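You operate a simulated robot arm through the tools that you are given. There is no shell and no other tool.

You run a simulated two-armed robot. Do the job below in one go: nothing can be reset, and whatever is moved stays where it is left.

Task
Dry-fit the three ribs and lay the long strip in their notches.
Fine: short rib in slot one, medium in two, long in three; no glue yet.

The check looks at the end state, three seconds after you hand in, the way a careful person would. Anything else that was tipped, shoved, dropped, spilled or broken makes it a failure.

Robot
Two 7-joint arms with two-finger grippers on one trunk that stands fixed in place. Base frame: the origin is at the foot of the trunk, x ahead of it, y to its left, z up. Units: mm, degrees, N and s.
The left shoulder is at [95, 216, 1099], the right one opposite. With the tool pointing down near the work surface each hand reaches from about 100 to 720 mm from the base axis, measured 20 degrees to its own side. Payload 3.18 kg a hand.
The TCP of each hand is the grasp point between the finger pads, 30 mm short of the fingertips. In the tool frame z runs along the fingers and y along their closing line. Largest opening 144 mm; the body of the gripper starts 103 mm behind the TCP.
Orientation is that of the tool frame in the base frame, as [roll, pitch, yaw] about the fixed x, y, z axes, in that order (R = Rz(yaw) Ry(pitch) Rx(roll)). With the fingers straight down and closing along the base's y, the tool's x points along the base's -x, its y along +y and its z along -z.

Tools
- The arms move only by the tool apply_moves. It takes "left_steps", "right_steps" or both (then of equal length, played together; a hand with none holds still); each is one flat list of numbers, 7 for each row, row after row: the turn, a rotation vector about the tool's x, y, z in degrees, then the shift along the tool's x, y, z in mm, then the gripper command, from -1 (shut) to 1 (fully open), values between in proportion. In form: [rx, ry, rz, tx, ty, tz, grip, rx, ry, rz, tx, ty, tz, grip, ...]. A call has 1 to 20 rows; each row is the pose to reach, as a shift and turn from the pose commanded when the call began, along the tool's axes at that moment. Each row takes 0.2 s and may step no farther than 50 mm and 8.6 degrees from the row before; otherwise, or with a gripper value out of range, the whole call is refused. Where a pose cannot be reached the arm comes as near as it can. A force on the tool above 40 N (or 10 N above the force at the start of the call, whichever is more), or a blocked arm, ends the call early, and 0.2 s more pass. Each finger halts on what it meets, pressing with about 24 N; the grip force reading is that of the motor and also rises with nothing between the fingers. The clock runs only during rows and for 0.2 s after the last one: add rows that repeat a pose to give the fingers time. It gives the time, the measured TCP pose, the force on the tool (base axes), the opening and the grip force at its end, in the units of the frame above (readings bear some noise), with the torque about the TCP (base axes, N m) and any sound that the robot's microphone picked up.
- Cameras (640 x 400 px; columns grow to the right, rows downward): "scene" is now at [183.5, 43, 1282.3]; the picture's right is [0.51, -0.86, 0.00], its down [-0.54, -0.32, -0.78] and it looks along [0.67, 0.40, -0.62] (base axes); focal length 367 px, centre (320, 200). "left" rides on the left gripper at [77, -16, -143] in its tool frame; the picture's right is [0.21, 0.98, 0.00], its down [-0.84, 0.18, -0.51] and it looks along [-0.50, 0.11, 0.86] (tool axes); focal length 218 px, centre (320, 200). "right" rides on the right gripper at [76, 16, -143] in its tool frame; the picture's right is [-0.21, 0.98, 0.00], its down [-0.84, -0.18, -0.51] and it looks along [-0.50, -0.11, 0.86] (tool axes); focal length 218 px, centre (320, 200). There is no depth. A picture from a camera that has moved, and an enlarged one, comes with that camera's place and axes in the base frame and with its lens.
- camera(camera): a new picture of that camera. The clock stands still meanwhile.
- lift_body(by): slides the trunk up (or, below 0, down) by that many mm; the arms and the scene camera ride with it, the base frame stays. It gives what a move gives, with no picture.
- turn_head(pan, tilt): turns the head with the scene camera to pan (to the left, within 80 degrees either way) and tilt (down, from -29 to 69), counted from straight ahead of the robot. It gives what a move gives.
- close_up(camera, box): a new picture of the part [left, top, right, bottom] of that camera's present view, enlarged. The clock stands still meanwhile.
- sign_off(): hands the job in; it is judged then, once.

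Places have to be worked out from the pictures, the camera data and where the tool is seen. Open the grippers and draw the arms clear of the work before you hand the job in, unless the task says otherwise.

The tools are called after ">>>" by a JSON object that holds its "method" and its "body". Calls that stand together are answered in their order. apply_moves: Moves the arms, as the interface text tells. Its arguments: {"type":"object","properties":{"left_steps":{"type":"array","items":{"type":"number"}},"right_steps":{"type":"array","items":{"type":"number"}}},"required":[]} The other tools are called the same way: lift_body (by) slides the trunk up or down; turn_head (pan, tilt) turns the head that bears the scene camera; camera (camera) takes a picture; close_up (camera, box) takes an enlarged picture of a part of a camera's view; sign_off () hands the job in.

At the start:

```text
time_s: 0.0
left_eef_pos: [435.2, 564.9, 1004.3]
left_ee_rot: [-179.9, 0.0, 180.0]
left_wrist_force: [0.3, 0.4, 0.0]
left_wrist_torque: [-0.04, 0.01, -0.01]
left_gripper_width: 143.8
left_grip_force: 0.1
right_eef_pos: [493.2, 44.7, 1075.6]
right_ee_rot: [180.0, 0.0, 180.0]
right_wrist_force: [0.1, -0.2, -0.3]
right_wrist_torque: [-0.04, 0.0, -0.02]
right_gripper_width: 143.8
right_grip_force: 0.1
trunk travel left (down, up): [-183.0, 187.0]
head pan, tilt: [30.5, 38.5]
```

scene: 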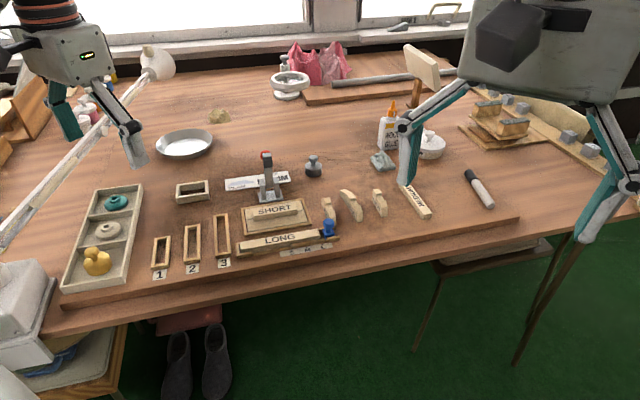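
right: 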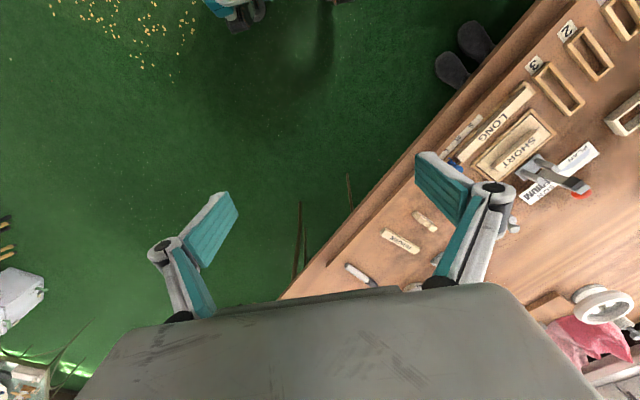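
left: 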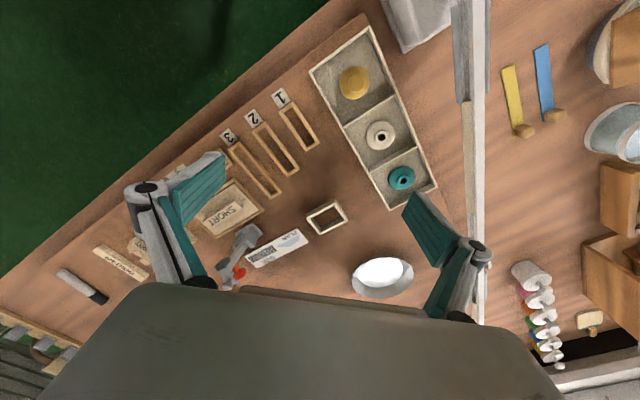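

The scene shows three numbered slots, labelled pieces (SHORT, LONG, maybe MEDIUM under a clamp) and some arch-shaped pieces. I'll take enlarged views first to identify everything.

>>> {"method": "close_up", "body": {"camera": "scene", "box": [130, 140, 350, 280]}}

>>> {"method": "close_up", "body": {"camera": "scene", "box": [220, 140, 450, 280]}}

>>> {"method": "close_up", "body": {"camera": "left", "box": [80, 60, 400, 280]}}

>>> {"method": "close_up", "body": {"camera": "right", "box": [380, 0, 640, 220]}}

```text
2.86 times, centred on (240, 210) of scene
camera zoom: at [183.5, 43.0, 1282.3], right [0.51, -0.86, 0.0], down [-0.54, -0.32, -0.78], along [0.67, 0.4, -0.62], focal length 1050 px, centre (549, 171)
```

zoom: 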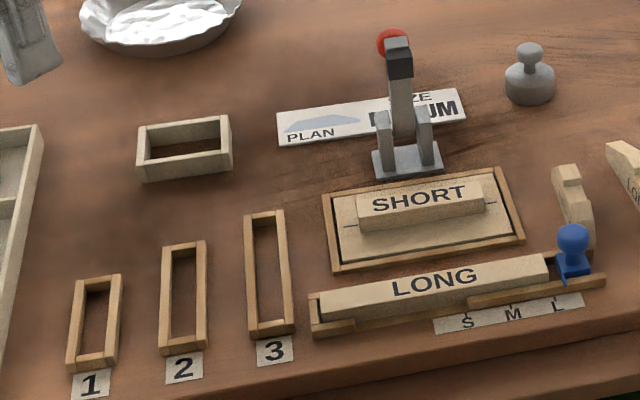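

```text
2.78 times, centred on (335, 210) of scene
camera zoom: at [183.5, 43.0, 1282.3], right [0.51, -0.86, 0.0], down [-0.54, -0.32, -0.78], along [0.67, 0.4, -0.62], focal length 1022 px, centre (278, 172)
```

zoom: 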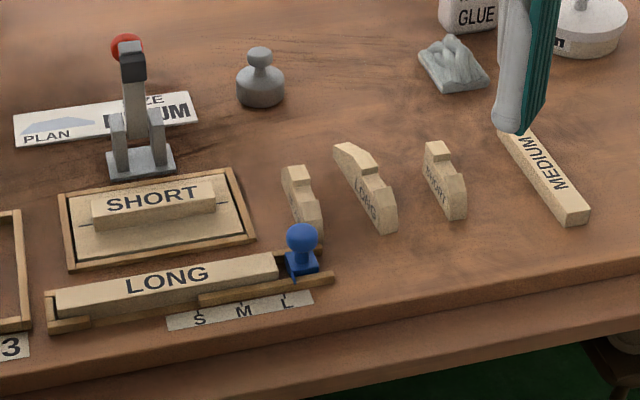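

```text
1.82 times, centred on (240, 170) of left
camera zoom: at [357.9, 548.2, 1147.0], right [-0.21, 0.98, 0.0], down [0.84, 0.18, 0.51], along [0.5, 0.11, -0.86], focal length 397 px, centre (466, 254)
```

zoom: 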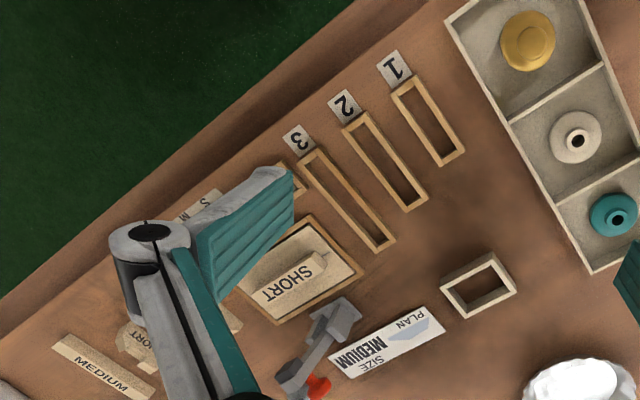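

```text
1.82 times, centred on (510, 110) of right
camera zoom: at [416.4, 60.2, 1217.3], right [0.21, 0.98, 0.0], down [0.84, -0.18, 0.51], along [0.5, -0.11, -0.86], focal length 397 px, centre (-26, 364)
```

zoom: 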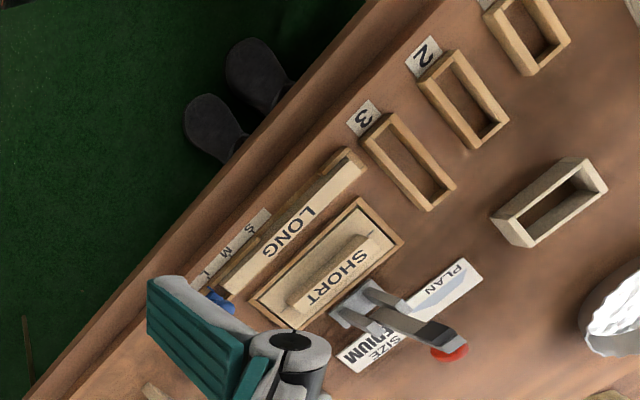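

The table top comes out near z≈780 from two views. The slots sit around (435–530, 460–530), and the ribs stand far out near (680–745, 230–310). I'll pull the right arm back out of the way and bring the left wrist camera over the ribs at a safe height.

>>> {"method": "apply_moves", "body": {"left_steps": [0, 0, 0, -16, -42, 6, 1, 0, 0, 0, -33, -84, 13, 1, 0, 0, 0, -49, -126, 20, 1, 0, 0, 0, -66, -168, 27, 1, 0, 0, 0, -82, -209, 34, 1, 0, 0, 0, -99, -251, 40, 1, 0, 0, 0, -115, -293, 47, 1, 0, 0, 0, -132, -335, 54, 1], "right_steps": [0, 0, 0, 19, -25, 0, 1, 0, 0, 0, 38, -50, 0, 1, 0, 0, 0, 56, -75, 0, 1, 0, 0, 0, 75, -100, 0, 1, 0, 0, 0, 94, -125, 0, 1, 0, 0, 0, 112, -150, 0, 1, 0, 0, 0, 131, -175, 0, 1, 0, 0, 0, 150, -200, 0, 1]}}

>>> {"method": "camera", "body": {"camera": "left"}}

>>> {"method": "camera", "body": {"camera": "scene"}}

```text
time_s: 1.8
left_eef_pos: [567.4, 228.4, 949.0]
left_ee_rot: [179.9, -0.1, -179.9]
left_wrist_force: [0.6, -0.2, -0.1]
left_wrist_torque: [0.04, 0.02, -0.02]
left_gripper_width: 144.1
left_grip_force: 0.0
right_eef_pos: [342.5, -156.1, 1075.1]
right_ee_rot: [179.9, -0.1, -180.0]
right_wrist_force: [0.1, 0.6, 0.0]
right_wrist_torque: [0.05, 0.02, 0.02]
right_gripper_width: 144.0
right_grip_force: 0.1
trunk travel left (down, up): [-183.0, 187.0]
head pan, tilt: [30.5, 38.5]
```

```text
taken
camera left: at [490.4, 210.8, 1092.0], right [-0.21, 0.98, 0.0], down [0.84, 0.18, 0.51], along [0.5, 0.11, -0.86], focal length 218 px, centre (320, 200)
```

left: 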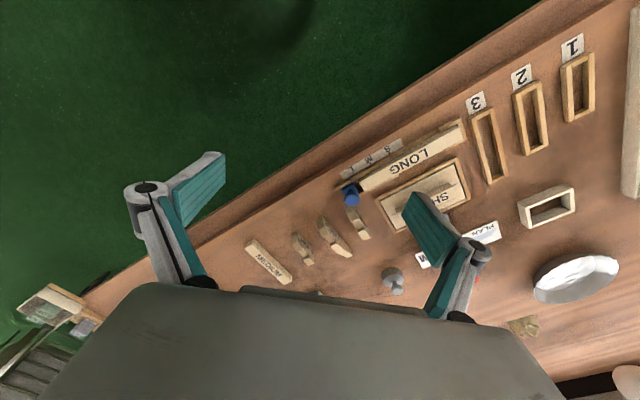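

```text
taken
camera scene: at [183.7, 41.9, 1282.3], right [0.51, -0.86, 0.0], down [-0.54, -0.31, -0.78], along [0.67, 0.4, -0.62], focal length 367 px, centre (320, 200)
```

scene: 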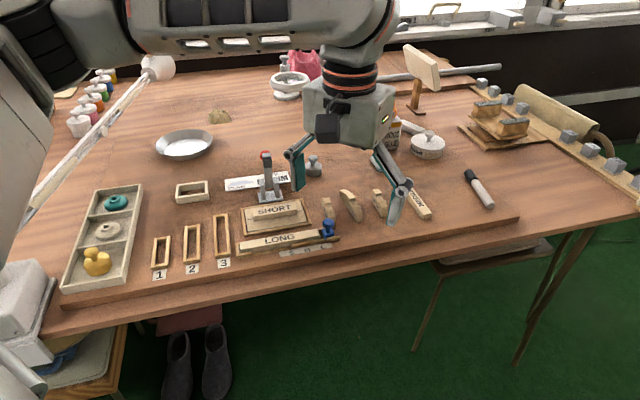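

The left wrist camera now sees the ribs between the fingers. I'll enlarge both views to read the ribs and their notches.

>>> {"method": "close_up", "body": {"camera": "left", "box": [230, 160, 400, 300]}}

>>> {"method": "close_up", "body": {"camera": "scene", "box": [300, 170, 440, 260]}}

>>> {"method": "close_up", "body": {"camera": "left", "box": [320, 20, 620, 220]}}

>>> {"method": "close_up", "body": {"camera": "scene", "box": [225, 180, 355, 265]}}

```text
2.86 times, centred on (315, 230) of left
camera zoom: at [490.4, 210.8, 1092.0], right [-0.21, 0.98, 0.0], down [0.84, 0.18, 0.51], along [0.5, 0.11, -0.86], focal length 624 px, centre (334, 114)
```

zoom: 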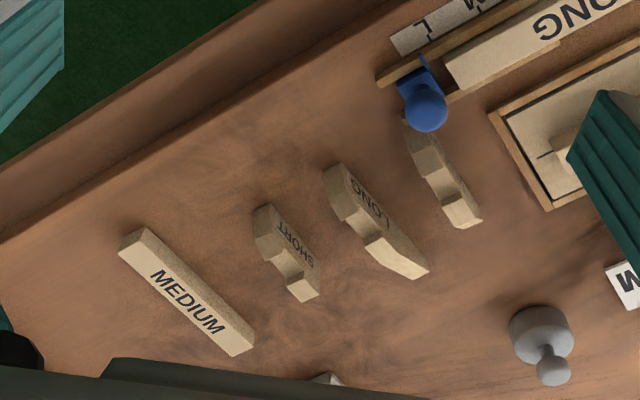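

```text
4.44 times, centred on (370, 215) of scene
camera zoom: at [183.7, 41.9, 1282.3], right [0.51, -0.86, 0.0], down [-0.54, -0.31, -0.78], along [0.67, 0.4, -0.62], focal length 1633 px, centre (98, 133)
```

zoom: 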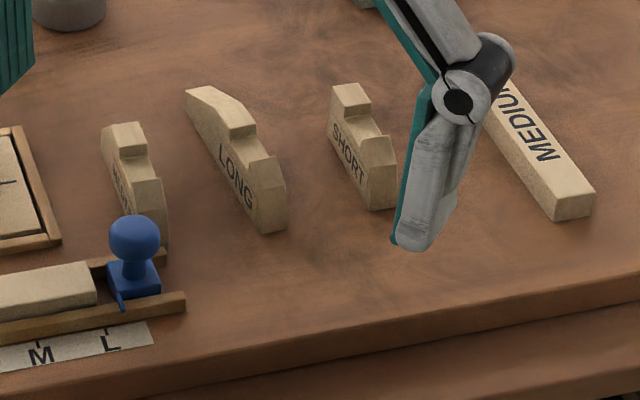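

```text
2.00 times, centred on (470, 120) of left
camera zoom: at [490.4, 210.8, 1092.0], right [-0.21, 0.98, 0.0], down [0.84, 0.18, 0.51], along [0.5, 0.11, -0.86], focal length 436 px, centre (20, 360)
```

zoom: 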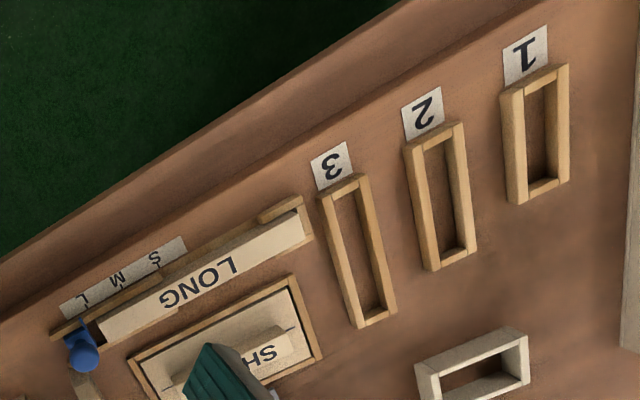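

```text
4.71 times, centred on (290, 222) of scene
camera zoom: at [183.7, 41.9, 1282.3], right [0.51, -0.86, 0.0], down [-0.54, -0.31, -0.78], along [0.67, 0.4, -0.62], focal length 1729 px, centre (461, 94)
```

zoom: 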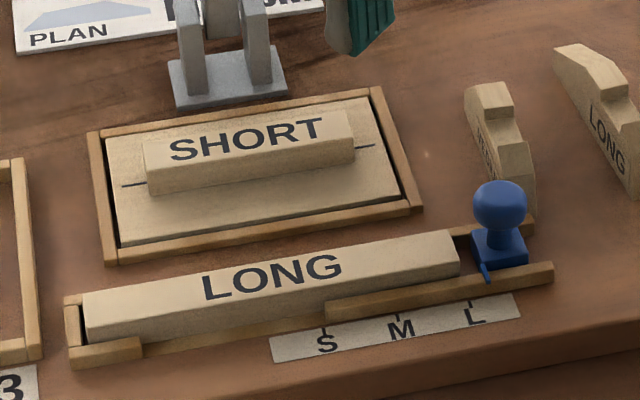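

The three ribs (MEDIUM, LONG, SHORT, from the left) stand upright with notched tops. Their long axes run about 45° from base x, roughly parallel to the slots. The LONG strip lies in the gauge beside the blue stop. I'll yaw the left hand +45° to line its closing direction up with the rib thickness, and go closer for a better look.

>>> {"method": "apply_moves", "body": {"left_steps": [0, 0, -7.5, -14, 0, 8, 1, 0, 0, -15, -28, 0, 16, 1, 0, 0, -22.5, -42, 1, 24, 1, 0, 0, -30, -56, 1, 32, 1, 0, 0, -37.5, -70, 2, 40, 1, 0, 0, -45, -83, 2, 49, 1]}}

>>> {"method": "camera", "body": {"camera": "left"}}

>>> {"method": "camera", "body": {"camera": "scene"}}

```text
time_s: 3.2
left_eef_pos: [649.9, 232.5, 900.3]
left_ee_rot: [-179.9, 0.1, -134.7]
left_wrist_force: [0.7, 0.2, -0.4]
left_wrist_torque: [0.0, 0.05, -0.04]
left_gripper_width: 144.0
left_grip_force: 0.1
right_eef_pos: [343.6, -154.3, 1075.0]
right_ee_rot: [-179.9, -0.2, 179.9]
right_wrist_force: [0.2, 0.2, 0.0]
right_wrist_torque: [-0.02, -0.01, 0.0]
right_gripper_width: 144.0
right_grip_force: 0.0
trunk travel left (down, up): [-183.0, 187.0]
head pan, tilt: [30.5, 38.5]
```

```text
taken
camera left: at [607.4, 165.8, 1043.2], right [-0.84, 0.54, 0.0], down [0.47, 0.72, 0.51], along [0.28, 0.43, -0.86], focal length 218 px, centre (320, 200)
```

left: 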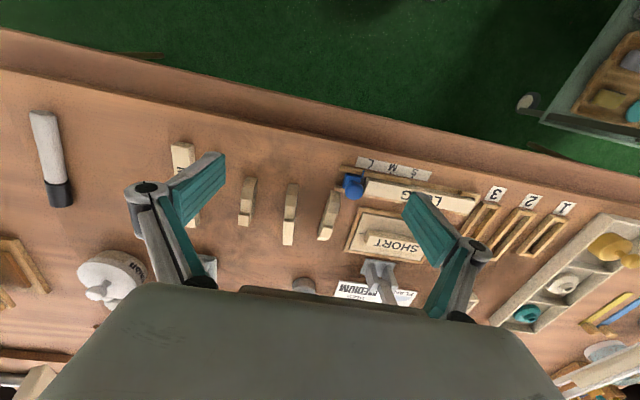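

```text
taken
camera scene: at [183.9, 43.0, 1282.2], right [0.51, -0.86, 0.0], down [-0.54, -0.32, -0.78], along [0.67, 0.4, -0.62], focal length 367 px, centre (320, 200)
```

scene: 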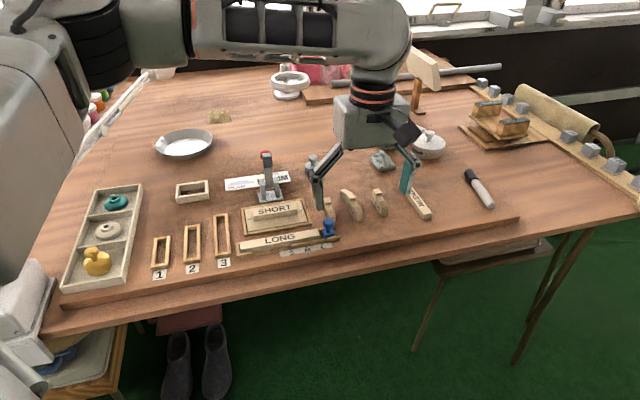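

The pose was reached exactly. Next I'll enlarge the ribs and slots from this closer viewpoint.

>>> {"method": "close_up", "body": {"camera": "left", "box": [225, 160, 355, 250]}}

>>> {"method": "close_up", "body": {"camera": "left", "box": [330, 140, 590, 290]}}

>>> {"method": "close_up", "body": {"camera": "scene", "box": [310, 175, 410, 240]}}

>>> {"method": "close_up", "body": {"camera": "scene", "box": [140, 200, 250, 285]}}

```text
4.44 times, centred on (290, 205) of left
camera zoom: at [607.4, 165.8, 1043.2], right [-0.84, 0.54, 0.0], down [0.47, 0.72, 0.51], along [0.28, 0.43, -0.86], focal length 970 px, centre (453, 178)
```

zoom: 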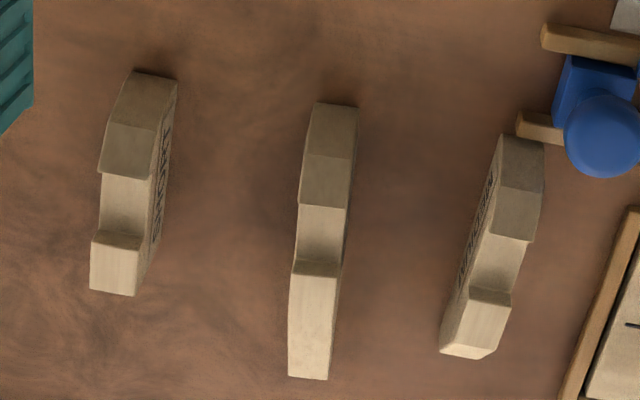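

```text
2.46 times, centred on (460, 215) of left
camera zoom: at [607.4, 165.8, 1043.2], right [-0.84, 0.54, 0.0], down [0.47, 0.72, 0.51], along [0.28, 0.43, -0.86], focal length 537 px, centre (-25, 163)
```

zoom: 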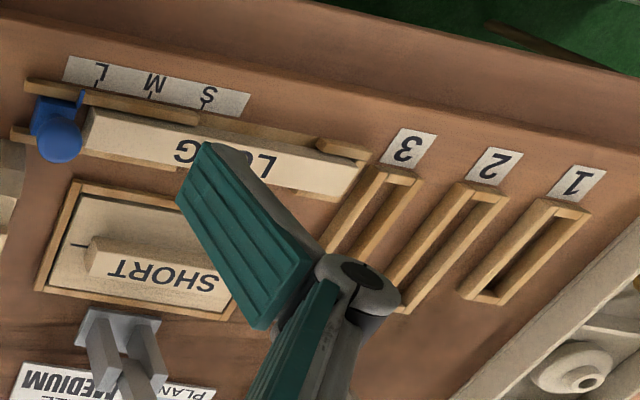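

```text
6.15 times, centred on (360, 208) of scene
camera zoom: at [183.9, 43.0, 1282.2], right [0.51, -0.86, 0.0], down [-0.54, -0.32, -0.78], along [0.67, 0.4, -0.62], focal length 2261 px, centre (74, 154)
```

zoom: 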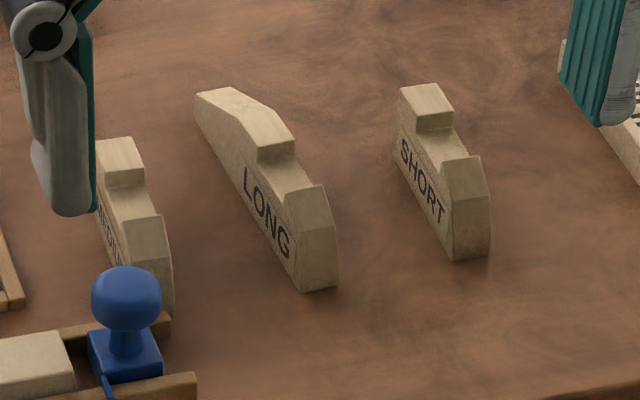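

```text
4.71 times, centred on (195, 242) of scene
camera zoom: at [183.9, 43.0, 1282.2], right [0.51, -0.86, 0.0], down [-0.54, -0.32, -0.78], along [0.67, 0.4, -0.62], focal length 1729 px, centre (908, 0)
```

zoom: 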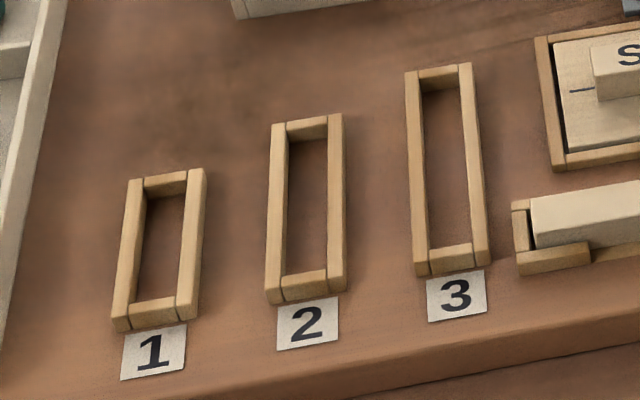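

I now have good geometry. The ribs are about 13 mm thick and 32 mm high, and all point the same way, with the notch about 27 mm from the near end. The table is at z≈778. Next I'll move the left camera over the slots and the LONG strip to measure them at close range, passing well above everything.

>>> {"method": "apply_moves", "body": {"left_steps": [0, 0, 0, 2, 46, -8, 1, 0, 0, 0, 4, 92, -16, 1, 0, 0, 0, 6, 138, -20, 1, 0, 0, 0, 8, 184, -20, 1, 0, 0, 0, 10, 230, -20, 1, 0, 0, 0, 12, 272, -20, 1]}}

>>> {"method": "camera", "body": {"camera": "left"}}

>>> {"method": "close_up", "body": {"camera": "left", "box": [250, 120, 410, 260]}}

>>> {"method": "close_up", "body": {"camera": "scene", "box": [310, 175, 410, 240]}}

```text
time_s: 4.6
left_eef_pos: [448.3, 416.3, 921.6]
left_ee_rot: [-179.9, 0.2, -135.0]
left_wrist_force: [0.2, -0.3, 0.0]
left_wrist_torque: [-0.02, 0.0, -0.01]
left_gripper_width: 143.8
left_grip_force: 0.1
right_eef_pos: [342.2, -154.6, 1076.3]
right_ee_rot: [180.0, 0.0, 180.0]
right_wrist_force: [0.1, 0.4, -0.1]
right_wrist_torque: [-0.04, -0.02, 0.03]
right_gripper_width: 143.9
right_grip_force: 0.1
trunk travel left (down, up): [-183.0, 187.0]
head pan, tilt: [30.5, 38.5]
```

```text
taken
camera left: at [405.4, 350.6, 1063.6], right [-0.84, 0.54, 0.0], down [0.47, 0.72, 0.51], along [0.28, 0.43, -0.86], focal length 218 px, centre (320, 200)
```

left: 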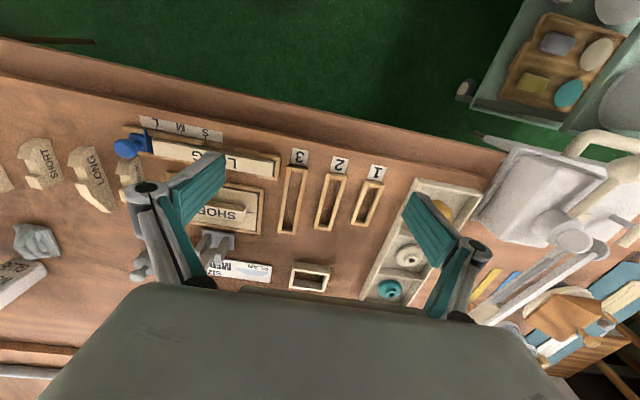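

```text
2.86 times, centred on (330, 190) of left
camera zoom: at [405.4, 350.6, 1063.6], right [-0.84, 0.54, 0.0], down [0.47, 0.72, 0.51], along [0.28, 0.43, -0.86], focal length 624 px, centre (291, 229)
```

zoom: 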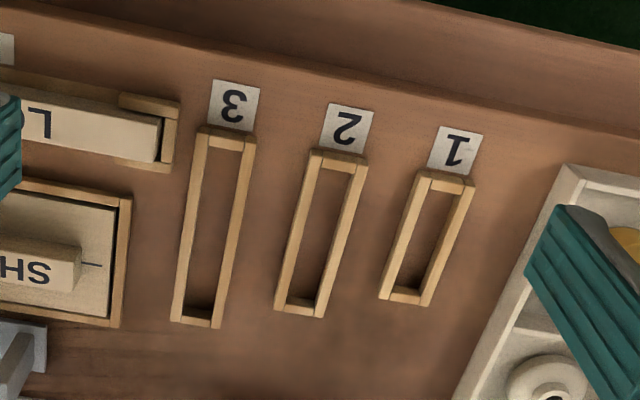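

```text
6.15 times, centred on (360, 208) of scene
camera zoom: at [183.0, 43.4, 1282.5], right [0.51, -0.86, 0.0], down [-0.54, -0.32, -0.78], along [0.68, 0.4, -0.62], focal length 2261 px, centre (74, 154)
```

zoom: 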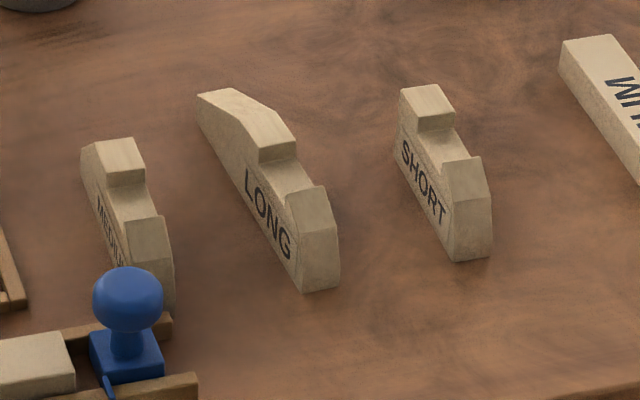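

I'll zoom in harder on each slot and on the ribs and gauge visible in this frame.

>>> {"method": "close_up", "body": {"camera": "left", "box": [340, 160, 400, 205]}}

>>> {"method": "close_up", "body": {"camera": "left", "box": [305, 160, 365, 240]}}

>>> {"method": "close_up", "body": {"camera": "left", "box": [265, 150, 325, 240]}}

>>> {"method": "close_up", "body": {"camera": "left", "box": [10, 120, 150, 220]}}

>>> {"method": "close_up", "body": {"camera": "scene", "box": [140, 225, 190, 285]}}

>>> {"method": "close_up", "body": {"camera": "scene", "box": [200, 205, 250, 270]}}

```text
8.89 times, centred on (370, 182) of left
camera zoom: at [405.4, 350.6, 1063.6], right [-0.84, 0.54, 0.0], down [0.47, 0.72, 0.51], along [0.28, 0.43, -0.86], focal length 1940 px, centre (-124, 356)
```

zoom: 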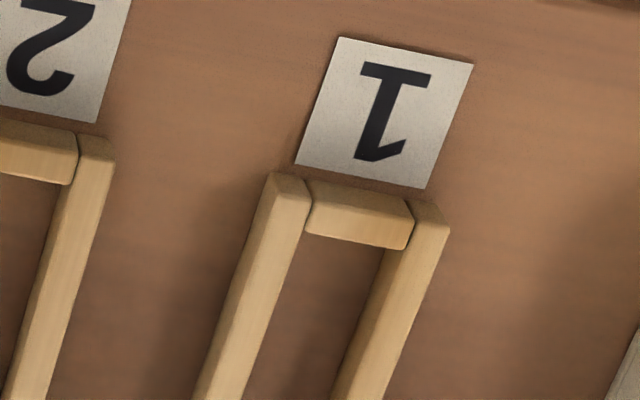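

```text
5.00 times, centred on (335, 200) of left
camera zoom: at [405.4, 350.6, 1063.6], right [-0.84, 0.54, 0.0], down [0.47, 0.72, 0.51], along [0.28, 0.43, -0.86], focal length 1091 px, centre (245, 200)
```

zoom: 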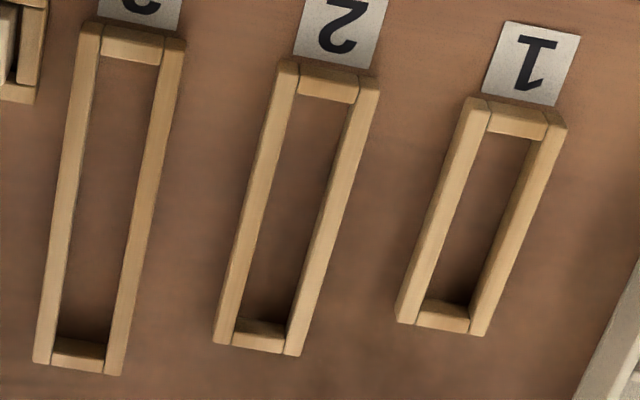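

```text
4.44 times, centred on (295, 195) of left
camera zoom: at [405.4, 350.6, 1063.6], right [-0.84, 0.54, 0.0], down [0.47, 0.72, 0.51], along [0.28, 0.43, -0.86], focal length 970 px, centre (431, 222)
```

zoom: 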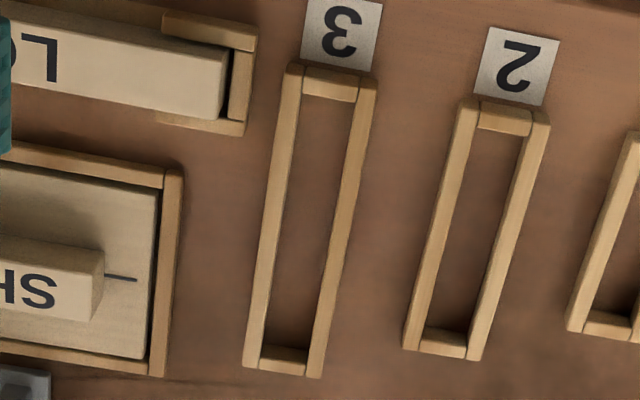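

```text
4.00 times, centred on (80, 170) of left
camera zoom: at [405.4, 350.6, 1063.6], right [-0.84, 0.54, 0.0], down [0.47, 0.72, 0.51], along [0.28, 0.43, -0.86], focal length 873 px, centre (1280, 320)
```

zoom: 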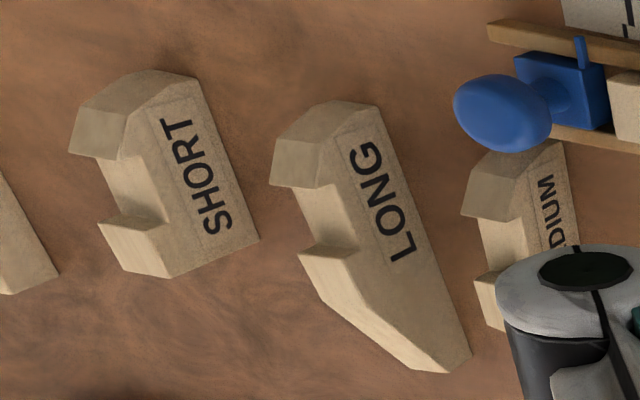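

```text
6.67 times, centred on (165, 255) of scene
camera zoom: at [183.0, 43.4, 1282.5], right [0.51, -0.86, 0.0], down [-0.54, -0.32, -0.78], along [0.68, 0.4, -0.62], focal length 2449 px, centre (1353, -167)
```

zoom: 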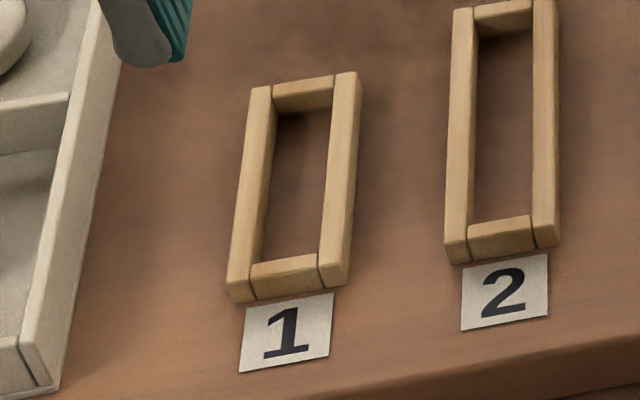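

```text
6.15 times, centred on (225, 238) of scene
camera zoom: at [183.0, 43.4, 1282.5], right [0.51, -0.86, 0.0], down [-0.54, -0.32, -0.78], along [0.68, 0.4, -0.62], focal length 2261 px, centre (905, -31)
```

zoom: 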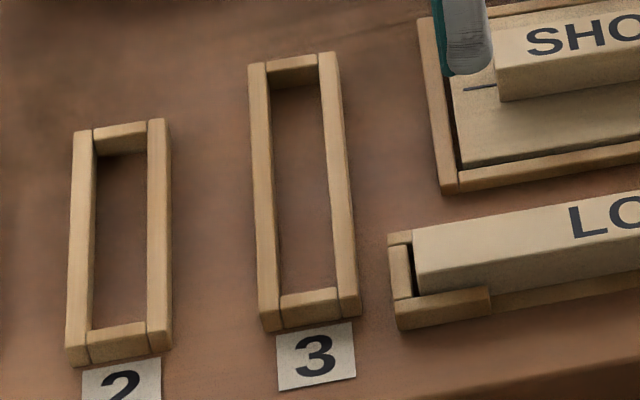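

The slots lie at exactly 45°, with centre-lines at e2 = (x−y)/√2 ≈ −67.3, −11.3 and 43.8. Their near inner walls are at e1 = (x+y)/√2 ≈ 660, about 17 mm wide inside, with frames about 8 mm high. Each rib therefore has roughly 5 mm of lengthwise slack. I'll hover over the MEDIUM rib, tilting 20° outward for reach and part-closing the fingers to clear its neighbours.

>>> {"method": "apply_moves", "body": {"left_steps": [0, 0, 0, -18, -40, 3, 1, 0, 0, 0, -37, -80, 6, 0.5, 0, 0, 0, -55, -120, 9, 0, 0, -7, 0, -74, -160, 12, -0.35, 0, -14, 0, -92, -200, 15, -0.35, 0, -20, 0, -110.8, -239.5, 16, -0.35, 0, -20, 0, -110.8, -239.5, 16, -0.35]}}

>>> {"method": "camera", "body": {"camera": "left"}}

>>> {"method": "close_up", "body": {"camera": "scene", "box": [290, 130, 420, 240]}}

```text
time_s: 6.2
left_eef_pos: [697.2, 325.8, 905.5]
left_ee_rot: [-179.9, 20.1, -134.9]
left_wrist_force: [0.4, 0.6, 0.5]
left_wrist_torque: [-0.01, 0.01, -0.02]
left_gripper_width: 46.9
left_grip_force: 0.1
right_eef_pos: [342.5, -155.6, 1075.3]
right_ee_rot: [180.0, 0.0, -180.0]
right_wrist_force: [0.1, 0.3, 0.3]
right_wrist_torque: [0.01, 0.01, -0.04]
right_gripper_width: 144.3
right_grip_force: 0.0
trunk travel left (down, up): [-183.0, 187.0]
head pan, tilt: [30.5, 38.5]
```

```text
taken
camera left: at [623.4, 228.1, 1013.4], right [-0.83, 0.55, -0.07], down [0.31, 0.56, 0.77], along [0.46, 0.61, -0.64], focal length 218 px, centre (320, 200)
```

left: 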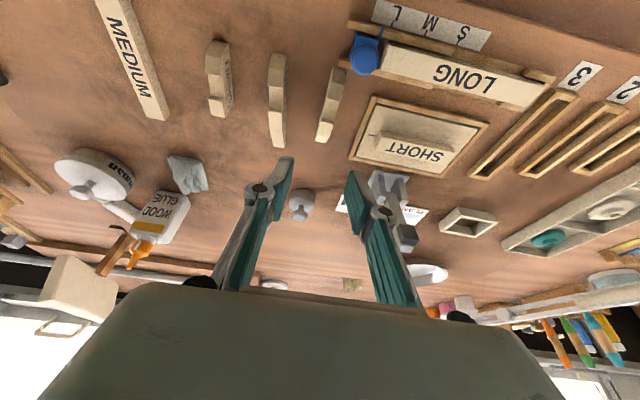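

```text
3.64 times, centred on (355, 185) of scene
camera zoom: at [183.1, 43.1, 1282.5], right [0.51, -0.86, 0.0], down [-0.54, -0.32, -0.78], along [0.67, 0.4, -0.62], focal length 1336 px, centre (193, 254)
```

zoom: 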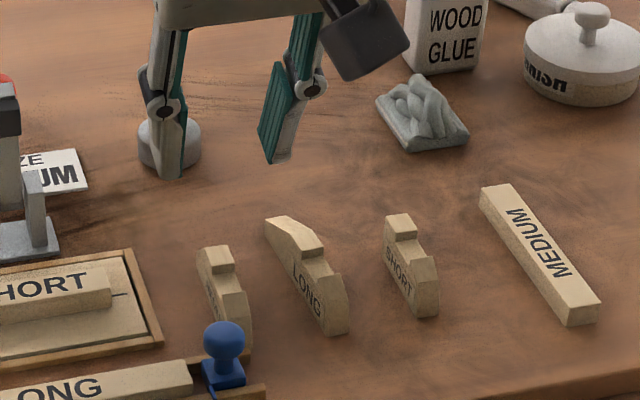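

Reached cleanly with the tilt. I'll zoom the wrist view on the MEDIUM and LONG ribs to fix their centre-lines before descending.

>>> {"method": "close_up", "body": {"camera": "left", "box": [190, 20, 390, 190]}}

>>> {"method": "close_up", "body": {"camera": "left", "box": [300, 50, 370, 160]}}

```text
2.35 times, centred on (290, 105) of left
camera zoom: at [623.4, 228.1, 1013.4], right [-0.83, 0.55, -0.07], down [0.31, 0.56, 0.77], along [0.46, 0.61, -0.64], focal length 514 px, centre (391, 424)
```

zoom: 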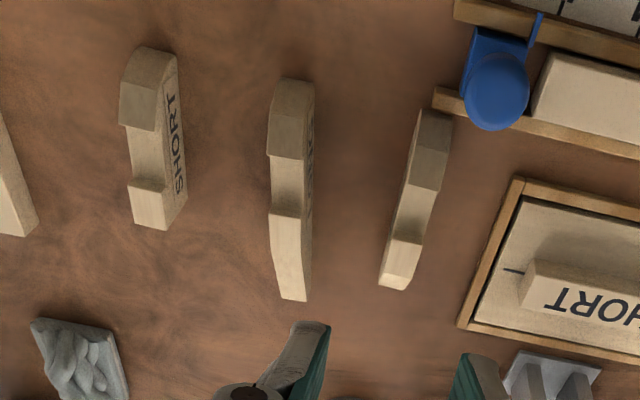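

```text
3.64 times, centred on (335, 105) of left
camera zoom: at [623.4, 228.1, 1013.4], right [-0.83, 0.55, -0.07], down [0.31, 0.56, 0.77], along [0.46, 0.61, -0.64], focal length 794 px, centre (266, 546)
```

zoom: 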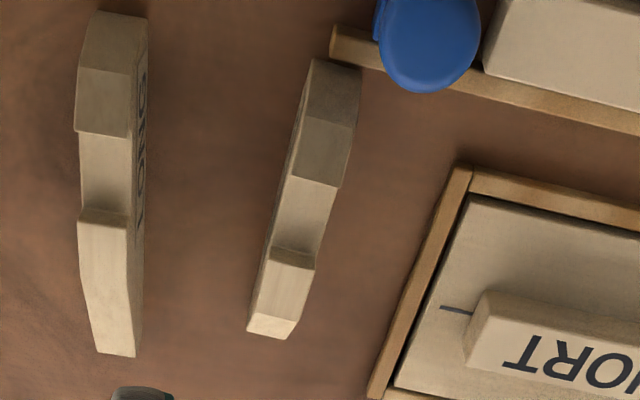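

MEDIUM's centre-line is at e2≈262.3, running from e1≈682.5 to 759, with the notch at 700–721. I'll lower the fingers to straddle it just beyond the notch, with the tips about 10 mm above the table, and check before closing.

>>> {"method": "apply_moves", "body": {"left_steps": [0, 0, 0, 9, 0, 27, -0.35, 0, 0, 0, 18, 0, 55, -0.35, 0, 0, 0, 26.4, 0, 81.4, -0.35]}}

>>> {"method": "close_up", "body": {"camera": "left", "box": [200, 80, 420, 260]}}

>>> {"method": "close_up", "body": {"camera": "scene", "box": [290, 160, 420, 250]}}

```text
time_s: 7.0
left_eef_pos: [699.9, 327.8, 819.2]
left_ee_rot: [-179.9, 20.0, -135.0]
left_wrist_force: [0.8, -0.3, -1.1]
left_wrist_torque: [-0.01, 0.01, 0.02]
left_gripper_width: 46.6
left_grip_force: 0.1
right_eef_pos: [343.2, -156.0, 1074.3]
right_ee_rot: [-179.9, -0.2, -180.0]
right_wrist_force: [0.0, 0.8, 0.6]
right_wrist_torque: [0.02, 0.02, 0.0]
right_gripper_width: 143.9
right_grip_force: 0.1
trunk travel left (down, up): [-183.0, 187.0]
head pan, tilt: [30.5, 38.5]
```

```text
2.22 times, centred on (310, 170) of left
camera zoom: at [625.3, 230.1, 926.9], right [-0.83, 0.55, -0.07], down [0.31, 0.56, 0.77], along [0.46, 0.61, -0.64], focal length 485 px, centre (342, 267)
```

zoom: 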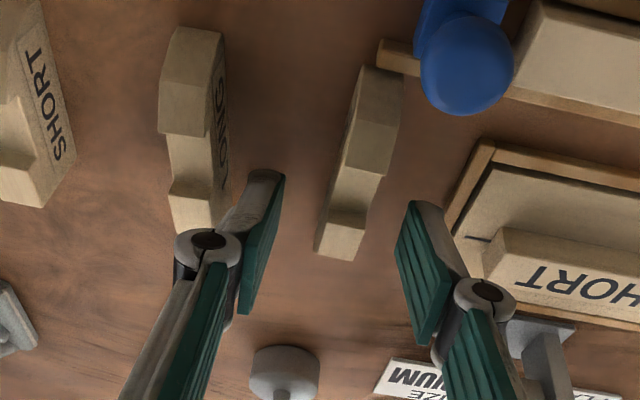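

```text
4.44 times, centred on (355, 205) of scene
camera zoom: at [184.2, 43.2, 1282.1], right [0.51, -0.86, 0.0], down [-0.54, -0.32, -0.78], along [0.67, 0.4, -0.62], focal length 1633 px, centre (164, 178)
```

zoom: 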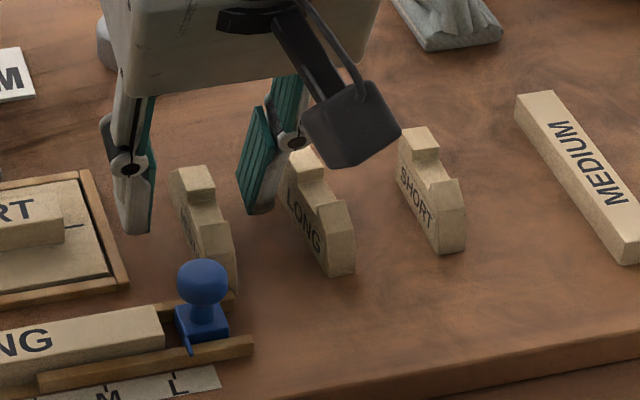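

The fingers straddle the rib evenly, so I'll close on it in place.

>>> {"method": "apply_moves", "body": {"left_steps": [0, 0, 0, 0, 0, 0, -0.6, 0, 0, 0, 0, 0, 0, -0.8, 0, 0, 0, 0, 0, 0, -1, 0, 0, 0, 0, 0, 0, -1]}}

>>> {"method": "close_up", "body": {"camera": "left", "box": [230, 80, 410, 240]}}

```text
time_s: 8.0
left_eef_pos: [699.6, 328.2, 819.5]
left_ee_rot: [-180.0, 20.1, -134.9]
left_wrist_force: [0.2, -0.7, -0.6]
left_wrist_torque: [-0.02, -0.02, 0.0]
left_gripper_width: 13.2
left_grip_force: 13.9
right_eef_pos: [342.5, -155.8, 1074.3]
right_ee_rot: [-180.0, -0.1, 180.0]
right_wrist_force: [-0.4, 0.0, 0.2]
right_wrist_torque: [-0.01, 0.01, -0.01]
right_gripper_width: 143.9
right_grip_force: 0.1
trunk travel left (down, up): [-183.0, 187.0]
head pan, tilt: [30.5, 38.5]
```

```text
2.50 times, centred on (320, 160) of left
camera zoom: at [624.8, 229.9, 927.8], right [-0.83, 0.55, -0.07], down [0.31, 0.56, 0.77], along [0.46, 0.61, -0.64], focal length 546 px, centre (320, 300)
```

zoom: 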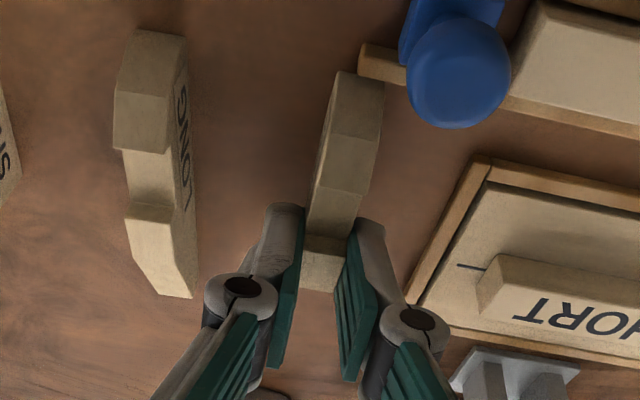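

The rib is held at 13.2 mm, with its near end 44 mm behind the TCP. I'll lift it 80 mm, carry it across to above slot 2 (TCP e1≈706.4, e2≈−11.3) and stop to look.

>>> {"method": "apply_moves", "body": {"left_steps": [0, 0, 0, -7, 0, -19, -1, 0, 0, 0, -17, 0, -47, -1, 0, 0, 0, -27.4, 0, -75.2, -1, 0, 0, 0, -25, 39, -76, -1, 0, 0, 0, -22, 78, -77, -1, 0, 0, 0, -19, 117, -78, -1, 0, 0, 0, -16, 156, -79, -1, 0, 0, 0, -14, 195, -80, -1, 0, 0, 0, -11, 234, -81, -1, 0, 0, 0, -8.2, 273.9, -82.2, -1, 0, 0, 0, -8.2, 273.9, -82.2, -1]}}

>>> {"method": "camera", "body": {"camera": "left"}}

>>> {"method": "camera", "body": {"camera": "scene"}}

```text
time_s: 10.4
left_eef_pos: [490.2, 507.5, 899.8]
left_ee_rot: [179.9, 20.0, -134.9]
left_wrist_force: [-0.1, -0.8, 0.2]
left_wrist_torque: [0.04, -0.02, 0.0]
left_gripper_width: 13.0
left_grip_force: 13.7
right_eef_pos: [343.9, -155.6, 1075.3]
right_ee_rot: [180.0, -0.2, 180.0]
right_wrist_force: [0.3, 0.3, 0.8]
right_wrist_torque: [0.06, -0.02, -0.01]
right_gripper_width: 143.8
right_grip_force: 0.1
trunk travel left (down, up): [-183.0, 187.0]
head pan, tilt: [30.5, 38.5]
```

```text
taken
camera left: at [415.9, 409.5, 1007.7], right [-0.83, 0.55, -0.07], down [0.31, 0.56, 0.77], along [0.46, 0.61, -0.64], focal length 218 px, centre (320, 200)
```

left: 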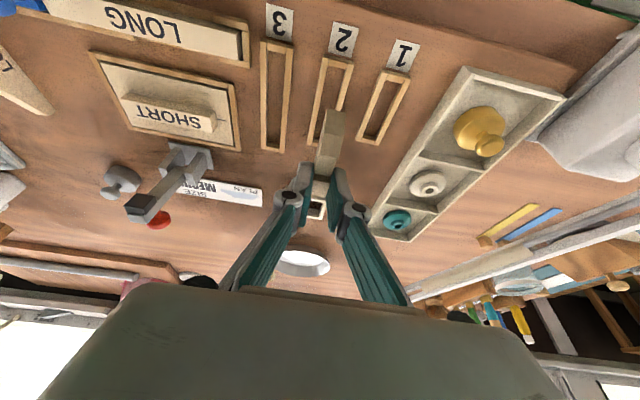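

```text
taken
camera scene: at [183.9, 43.1, 1282.2], right [0.51, -0.86, 0.0], down [-0.54, -0.32, -0.78], along [0.67, 0.4, -0.62], focal length 367 px, centre (320, 200)
```

scene: 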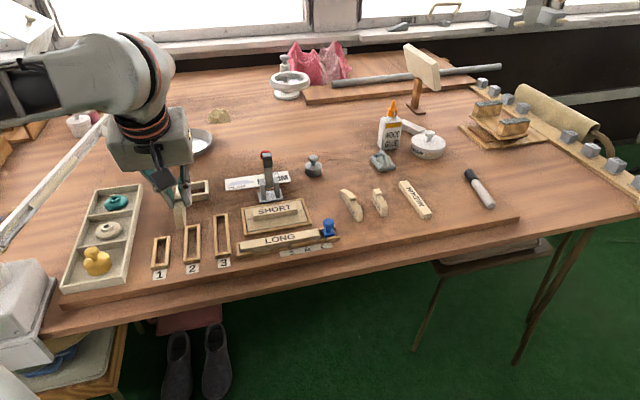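

The rib hangs level above slot 2. I'll lower it to about 25 mm above the table with a 1 mm correction, then compare it with the slot.

>>> {"method": "apply_moves", "body": {"left_steps": [0, 0, 0, 6, -0.3, 17, -1, 0, 0, 0, 12, -0.6, 35, -1, 0, 0, 0, 18, -0.9, 52, -1, 0, 0, 0, 18, -0.9, 52, -1]}}

>>> {"method": "close_up", "body": {"camera": "left", "box": [260, 20, 440, 180]}}

>>> {"method": "close_up", "body": {"camera": "scene", "box": [140, 185, 250, 280]}}

```text
time_s: 11.4
left_eef_pos: [491.7, 506.3, 844.9]
left_ee_rot: [-179.9, 20.1, -135.0]
left_wrist_force: [-0.2, -0.6, -0.6]
left_wrist_torque: [-0.03, 0.0, -0.02]
left_gripper_width: 13.3
left_grip_force: 13.9
right_eef_pos: [343.0, -155.3, 1075.8]
right_ee_rot: [180.0, -0.1, 180.0]
right_wrist_force: [-0.5, -0.1, 0.1]
right_wrist_torque: [0.0, 0.07, 0.0]
right_gripper_width: 144.0
right_grip_force: 0.0
trunk travel left (down, up): [-183.0, 187.0]
head pan, tilt: [30.5, 38.5]
```

```text
2.50 times, centred on (350, 100) of left
camera zoom: at [418.0, 409.1, 952.7], right [-0.83, 0.55, -0.07], down [0.31, 0.56, 0.77], along [0.46, 0.61, -0.64], focal length 546 px, centre (245, 450)
```

zoom: 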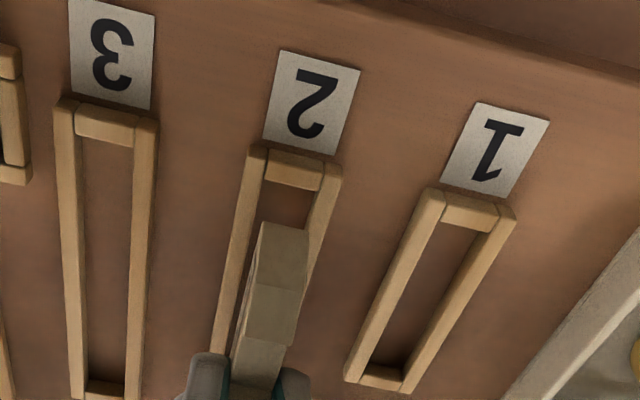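

```text
4.21 times, centred on (195, 232) of scene
camera zoom: at [183.3, 42.9, 1282.4], right [0.51, -0.86, 0.0], down [-0.54, -0.32, -0.78], along [0.67, 0.4, -0.62], focal length 1547 px, centre (846, 63)
```

zoom: 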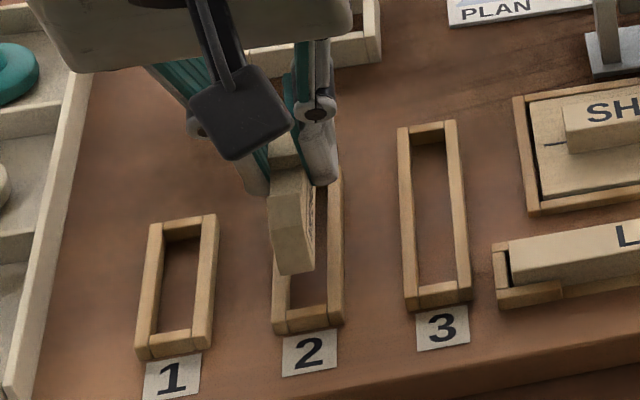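

The slot mouth measures e2=−11.0 with its near wall at 659.4. The rib's near end is at 663.6, e2=−10.3. I'll correct by 0.7 mm and lower 19 mm in small steps, watching the force.

>>> {"method": "apply_moves", "body": {"left_steps": [0, 0, 0, 0, 0.7, 0, -1, 0, 0, 0, 2.7, 0.7, 7.5, -1, 0, 0, 0, 4.8, 0.7, 13.2, -1, 0, 0, 0, 5.8, 0.7, 16, -1, 0, 0, 0, 6.5, 0.7, 17.9, -1]}}

>>> {"method": "close_up", "body": {"camera": "left", "box": [260, 20, 440, 180]}}

>>> {"method": "close_up", "body": {"camera": "scene", "box": [165, 200, 235, 275]}}

```text
time_s: 12.6
left_eef_pos: [492.2, 507.6, 825.8]
left_ee_rot: [180.0, 20.1, -134.9]
left_wrist_force: [0.5, 0.6, 0.2]
left_wrist_torque: [-0.01, 0.03, 0.03]
left_gripper_width: 12.9
left_grip_force: 13.6
right_eef_pos: [342.1, -155.0, 1075.4]
right_ee_rot: [180.0, 0.0, 180.0]
right_wrist_force: [-0.7, -0.5, 0.6]
right_wrist_torque: [-0.01, 0.02, -0.02]
right_gripper_width: 144.1
right_grip_force: 0.0
trunk travel left (down, up): [-183.0, 187.0]
head pan, tilt: [30.5, 38.5]
```

```text
2.50 times, centred on (350, 100) of left
camera zoom: at [417.7, 409.8, 933.6], right [-0.83, 0.55, -0.07], down [0.31, 0.56, 0.77], along [0.46, 0.61, -0.64], focal length 546 px, centre (245, 450)
```

zoom: 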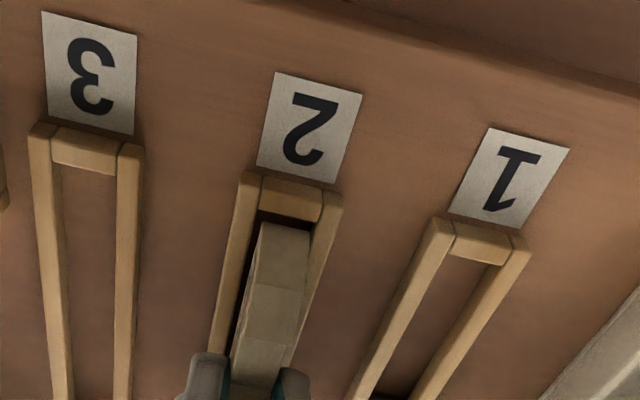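

```text
5.33 times, centred on (200, 238) of scene
camera zoom: at [183.5, 43.0, 1282.3], right [0.51, -0.86, 0.0], down [-0.54, -0.32, -0.78], along [0.67, 0.4, -0.62], focal length 1959 px, centre (960, 0)
```

zoom: 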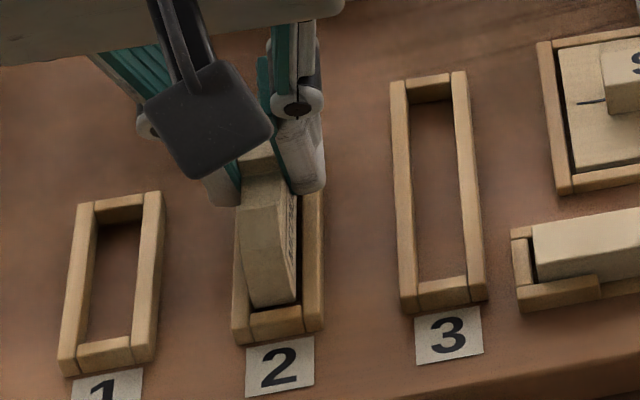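

The rib has entered the slot mouth with even gaps and no force, so I'll lower it the last 6–7 mm until it seats.

>>> {"method": "apply_moves", "body": {"left_steps": [0, 0, 0, 0.7, 0, 1.9, -1, 0, 0, 0, 1.4, 0, 3.8, -1, 0, 0, 0, 2.05, 0, 5.6, -1, 0, 0, 0, 2.2, 0, 6.1, -1]}}

>>> {"method": "close_up", "body": {"camera": "left", "box": [260, 20, 440, 180]}}

>>> {"method": "close_up", "body": {"camera": "scene", "box": [165, 200, 235, 275]}}

```text
time_s: 13.6
left_eef_pos: [491.8, 507.3, 820.6]
left_ee_rot: [-180.0, 20.2, -134.9]
left_wrist_force: [0.0, 0.4, 3.6]
left_wrist_torque: [-0.01, 0.03, -0.01]
left_gripper_width: 12.7
left_grip_force: 13.7
right_eef_pos: [342.7, -155.8, 1075.7]
right_ee_rot: [180.0, 0.0, 179.9]
right_wrist_force: [0.8, 0.1, 0.6]
right_wrist_torque: [0.01, -0.02, -0.04]
right_gripper_width: 143.9
right_grip_force: 0.0
trunk travel left (down, up): [-183.0, 187.0]
head pan, tilt: [30.5, 38.5]
```

```text
2.50 times, centred on (350, 100) of left
camera zoom: at [417.6, 409.5, 927.4], right [-0.83, 0.55, -0.07], down [0.31, 0.56, 0.77], along [0.46, 0.61, -0.64], focal length 546 px, centre (245, 450)
```

zoom: 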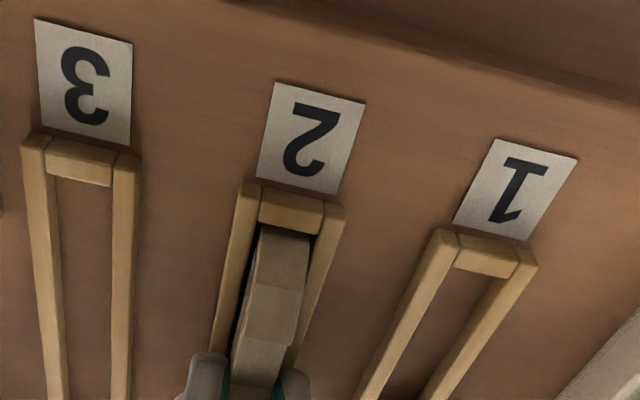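

```text
5.33 times, centred on (200, 238) of scene
camera zoom: at [183.2, 42.8, 1282.5], right [0.51, -0.86, 0.0], down [-0.54, -0.32, -0.78], along [0.67, 0.4, -0.62], focal length 1959 px, centre (960, 0)
```

zoom: 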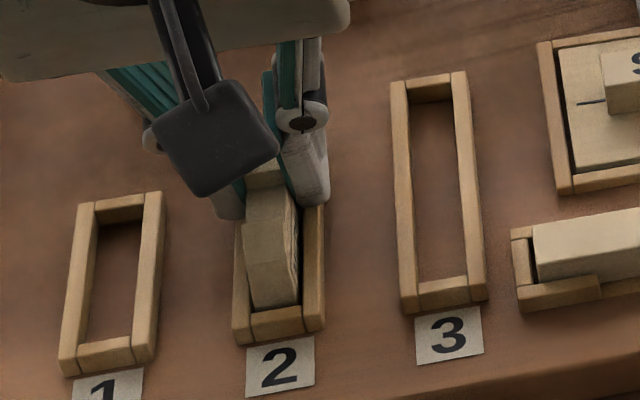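

A gentle 3.6 N contact shows the rib is down in slot 2. I'll open the fingers slightly and retreat straight up.

>>> {"method": "apply_moves", "body": {"left_steps": [0, 0, 0, -0.3, 0, -0.9, -0.8, 0, 0, 0, -0.3, 0, -0.9, -0.6, 0, 0, 0, -0.3, 0, -0.9, -0.5, 0, 0, 0, -5, 0, -14, -0.5, 0, 0, 0, -15, 0, -42, -0.5, 0, 0, 0, -27, 0, -75, -0.5, 0, 0, 0, -34, 0, -94, -0.4]}}

>>> {"method": "camera", "body": {"camera": "left"}}

>>> {"method": "close_up", "body": {"camera": "left", "box": [240, 20, 440, 180]}}

>>> {"method": "close_up", "body": {"camera": "scene", "box": [140, 190, 250, 285]}}

```text
time_s: 15.2
left_eef_pos: [490.9, 506.6, 919.5]
left_ee_rot: [-180.0, 20.0, -135.0]
left_wrist_force: [0.3, 0.7, -1.2]
left_wrist_torque: [-0.01, 0.0, 0.04]
left_gripper_width: 43.2
left_grip_force: 0.1
right_eef_pos: [342.8, -155.5, 1075.9]
right_ee_rot: [179.9, 0.0, -179.9]
right_wrist_force: [0.5, -0.5, -1.2]
right_wrist_torque: [-0.01, 0.02, 0.0]
right_gripper_width: 143.9
right_grip_force: 0.0
trunk travel left (down, up): [-183.0, 187.0]
head pan, tilt: [30.5, 38.5]
```

```text
taken
camera left: at [416.7, 408.8, 1027.4], right [-0.83, 0.55, -0.07], down [0.31, 0.56, 0.77], along [0.46, 0.61, -0.64], focal length 218 px, centre (320, 200)
```

left: 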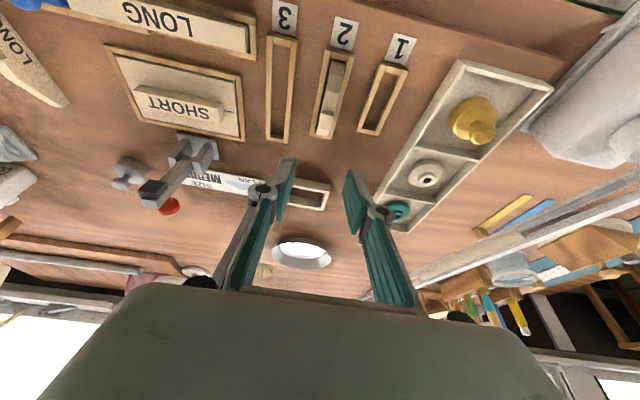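

```text
2.50 times, centred on (340, 100) of left
camera zoom: at [416.7, 408.8, 1027.4], right [-0.83, 0.55, -0.07], down [0.31, 0.56, 0.77], along [0.46, 0.61, -0.64], focal length 546 px, centre (270, 450)
```

zoom: 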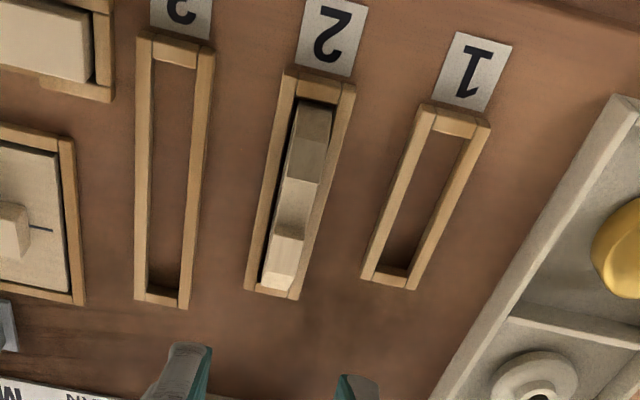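

```text
4.21 times, centred on (195, 238) of scene
camera zoom: at [183.4, 43.0, 1282.4], right [0.51, -0.86, 0.0], down [-0.54, -0.32, -0.78], along [0.67, 0.4, -0.62], focal length 1547 px, centre (846, 42)
```

zoom: 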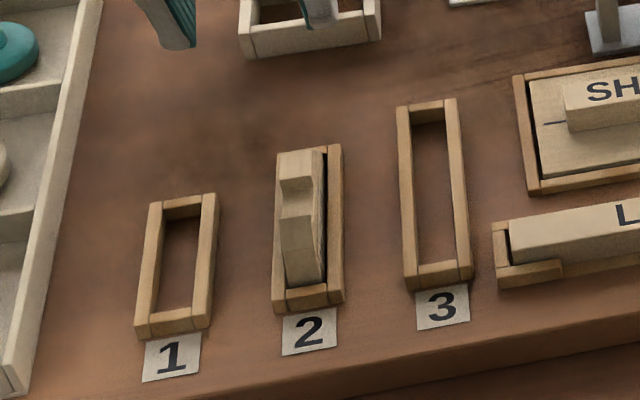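

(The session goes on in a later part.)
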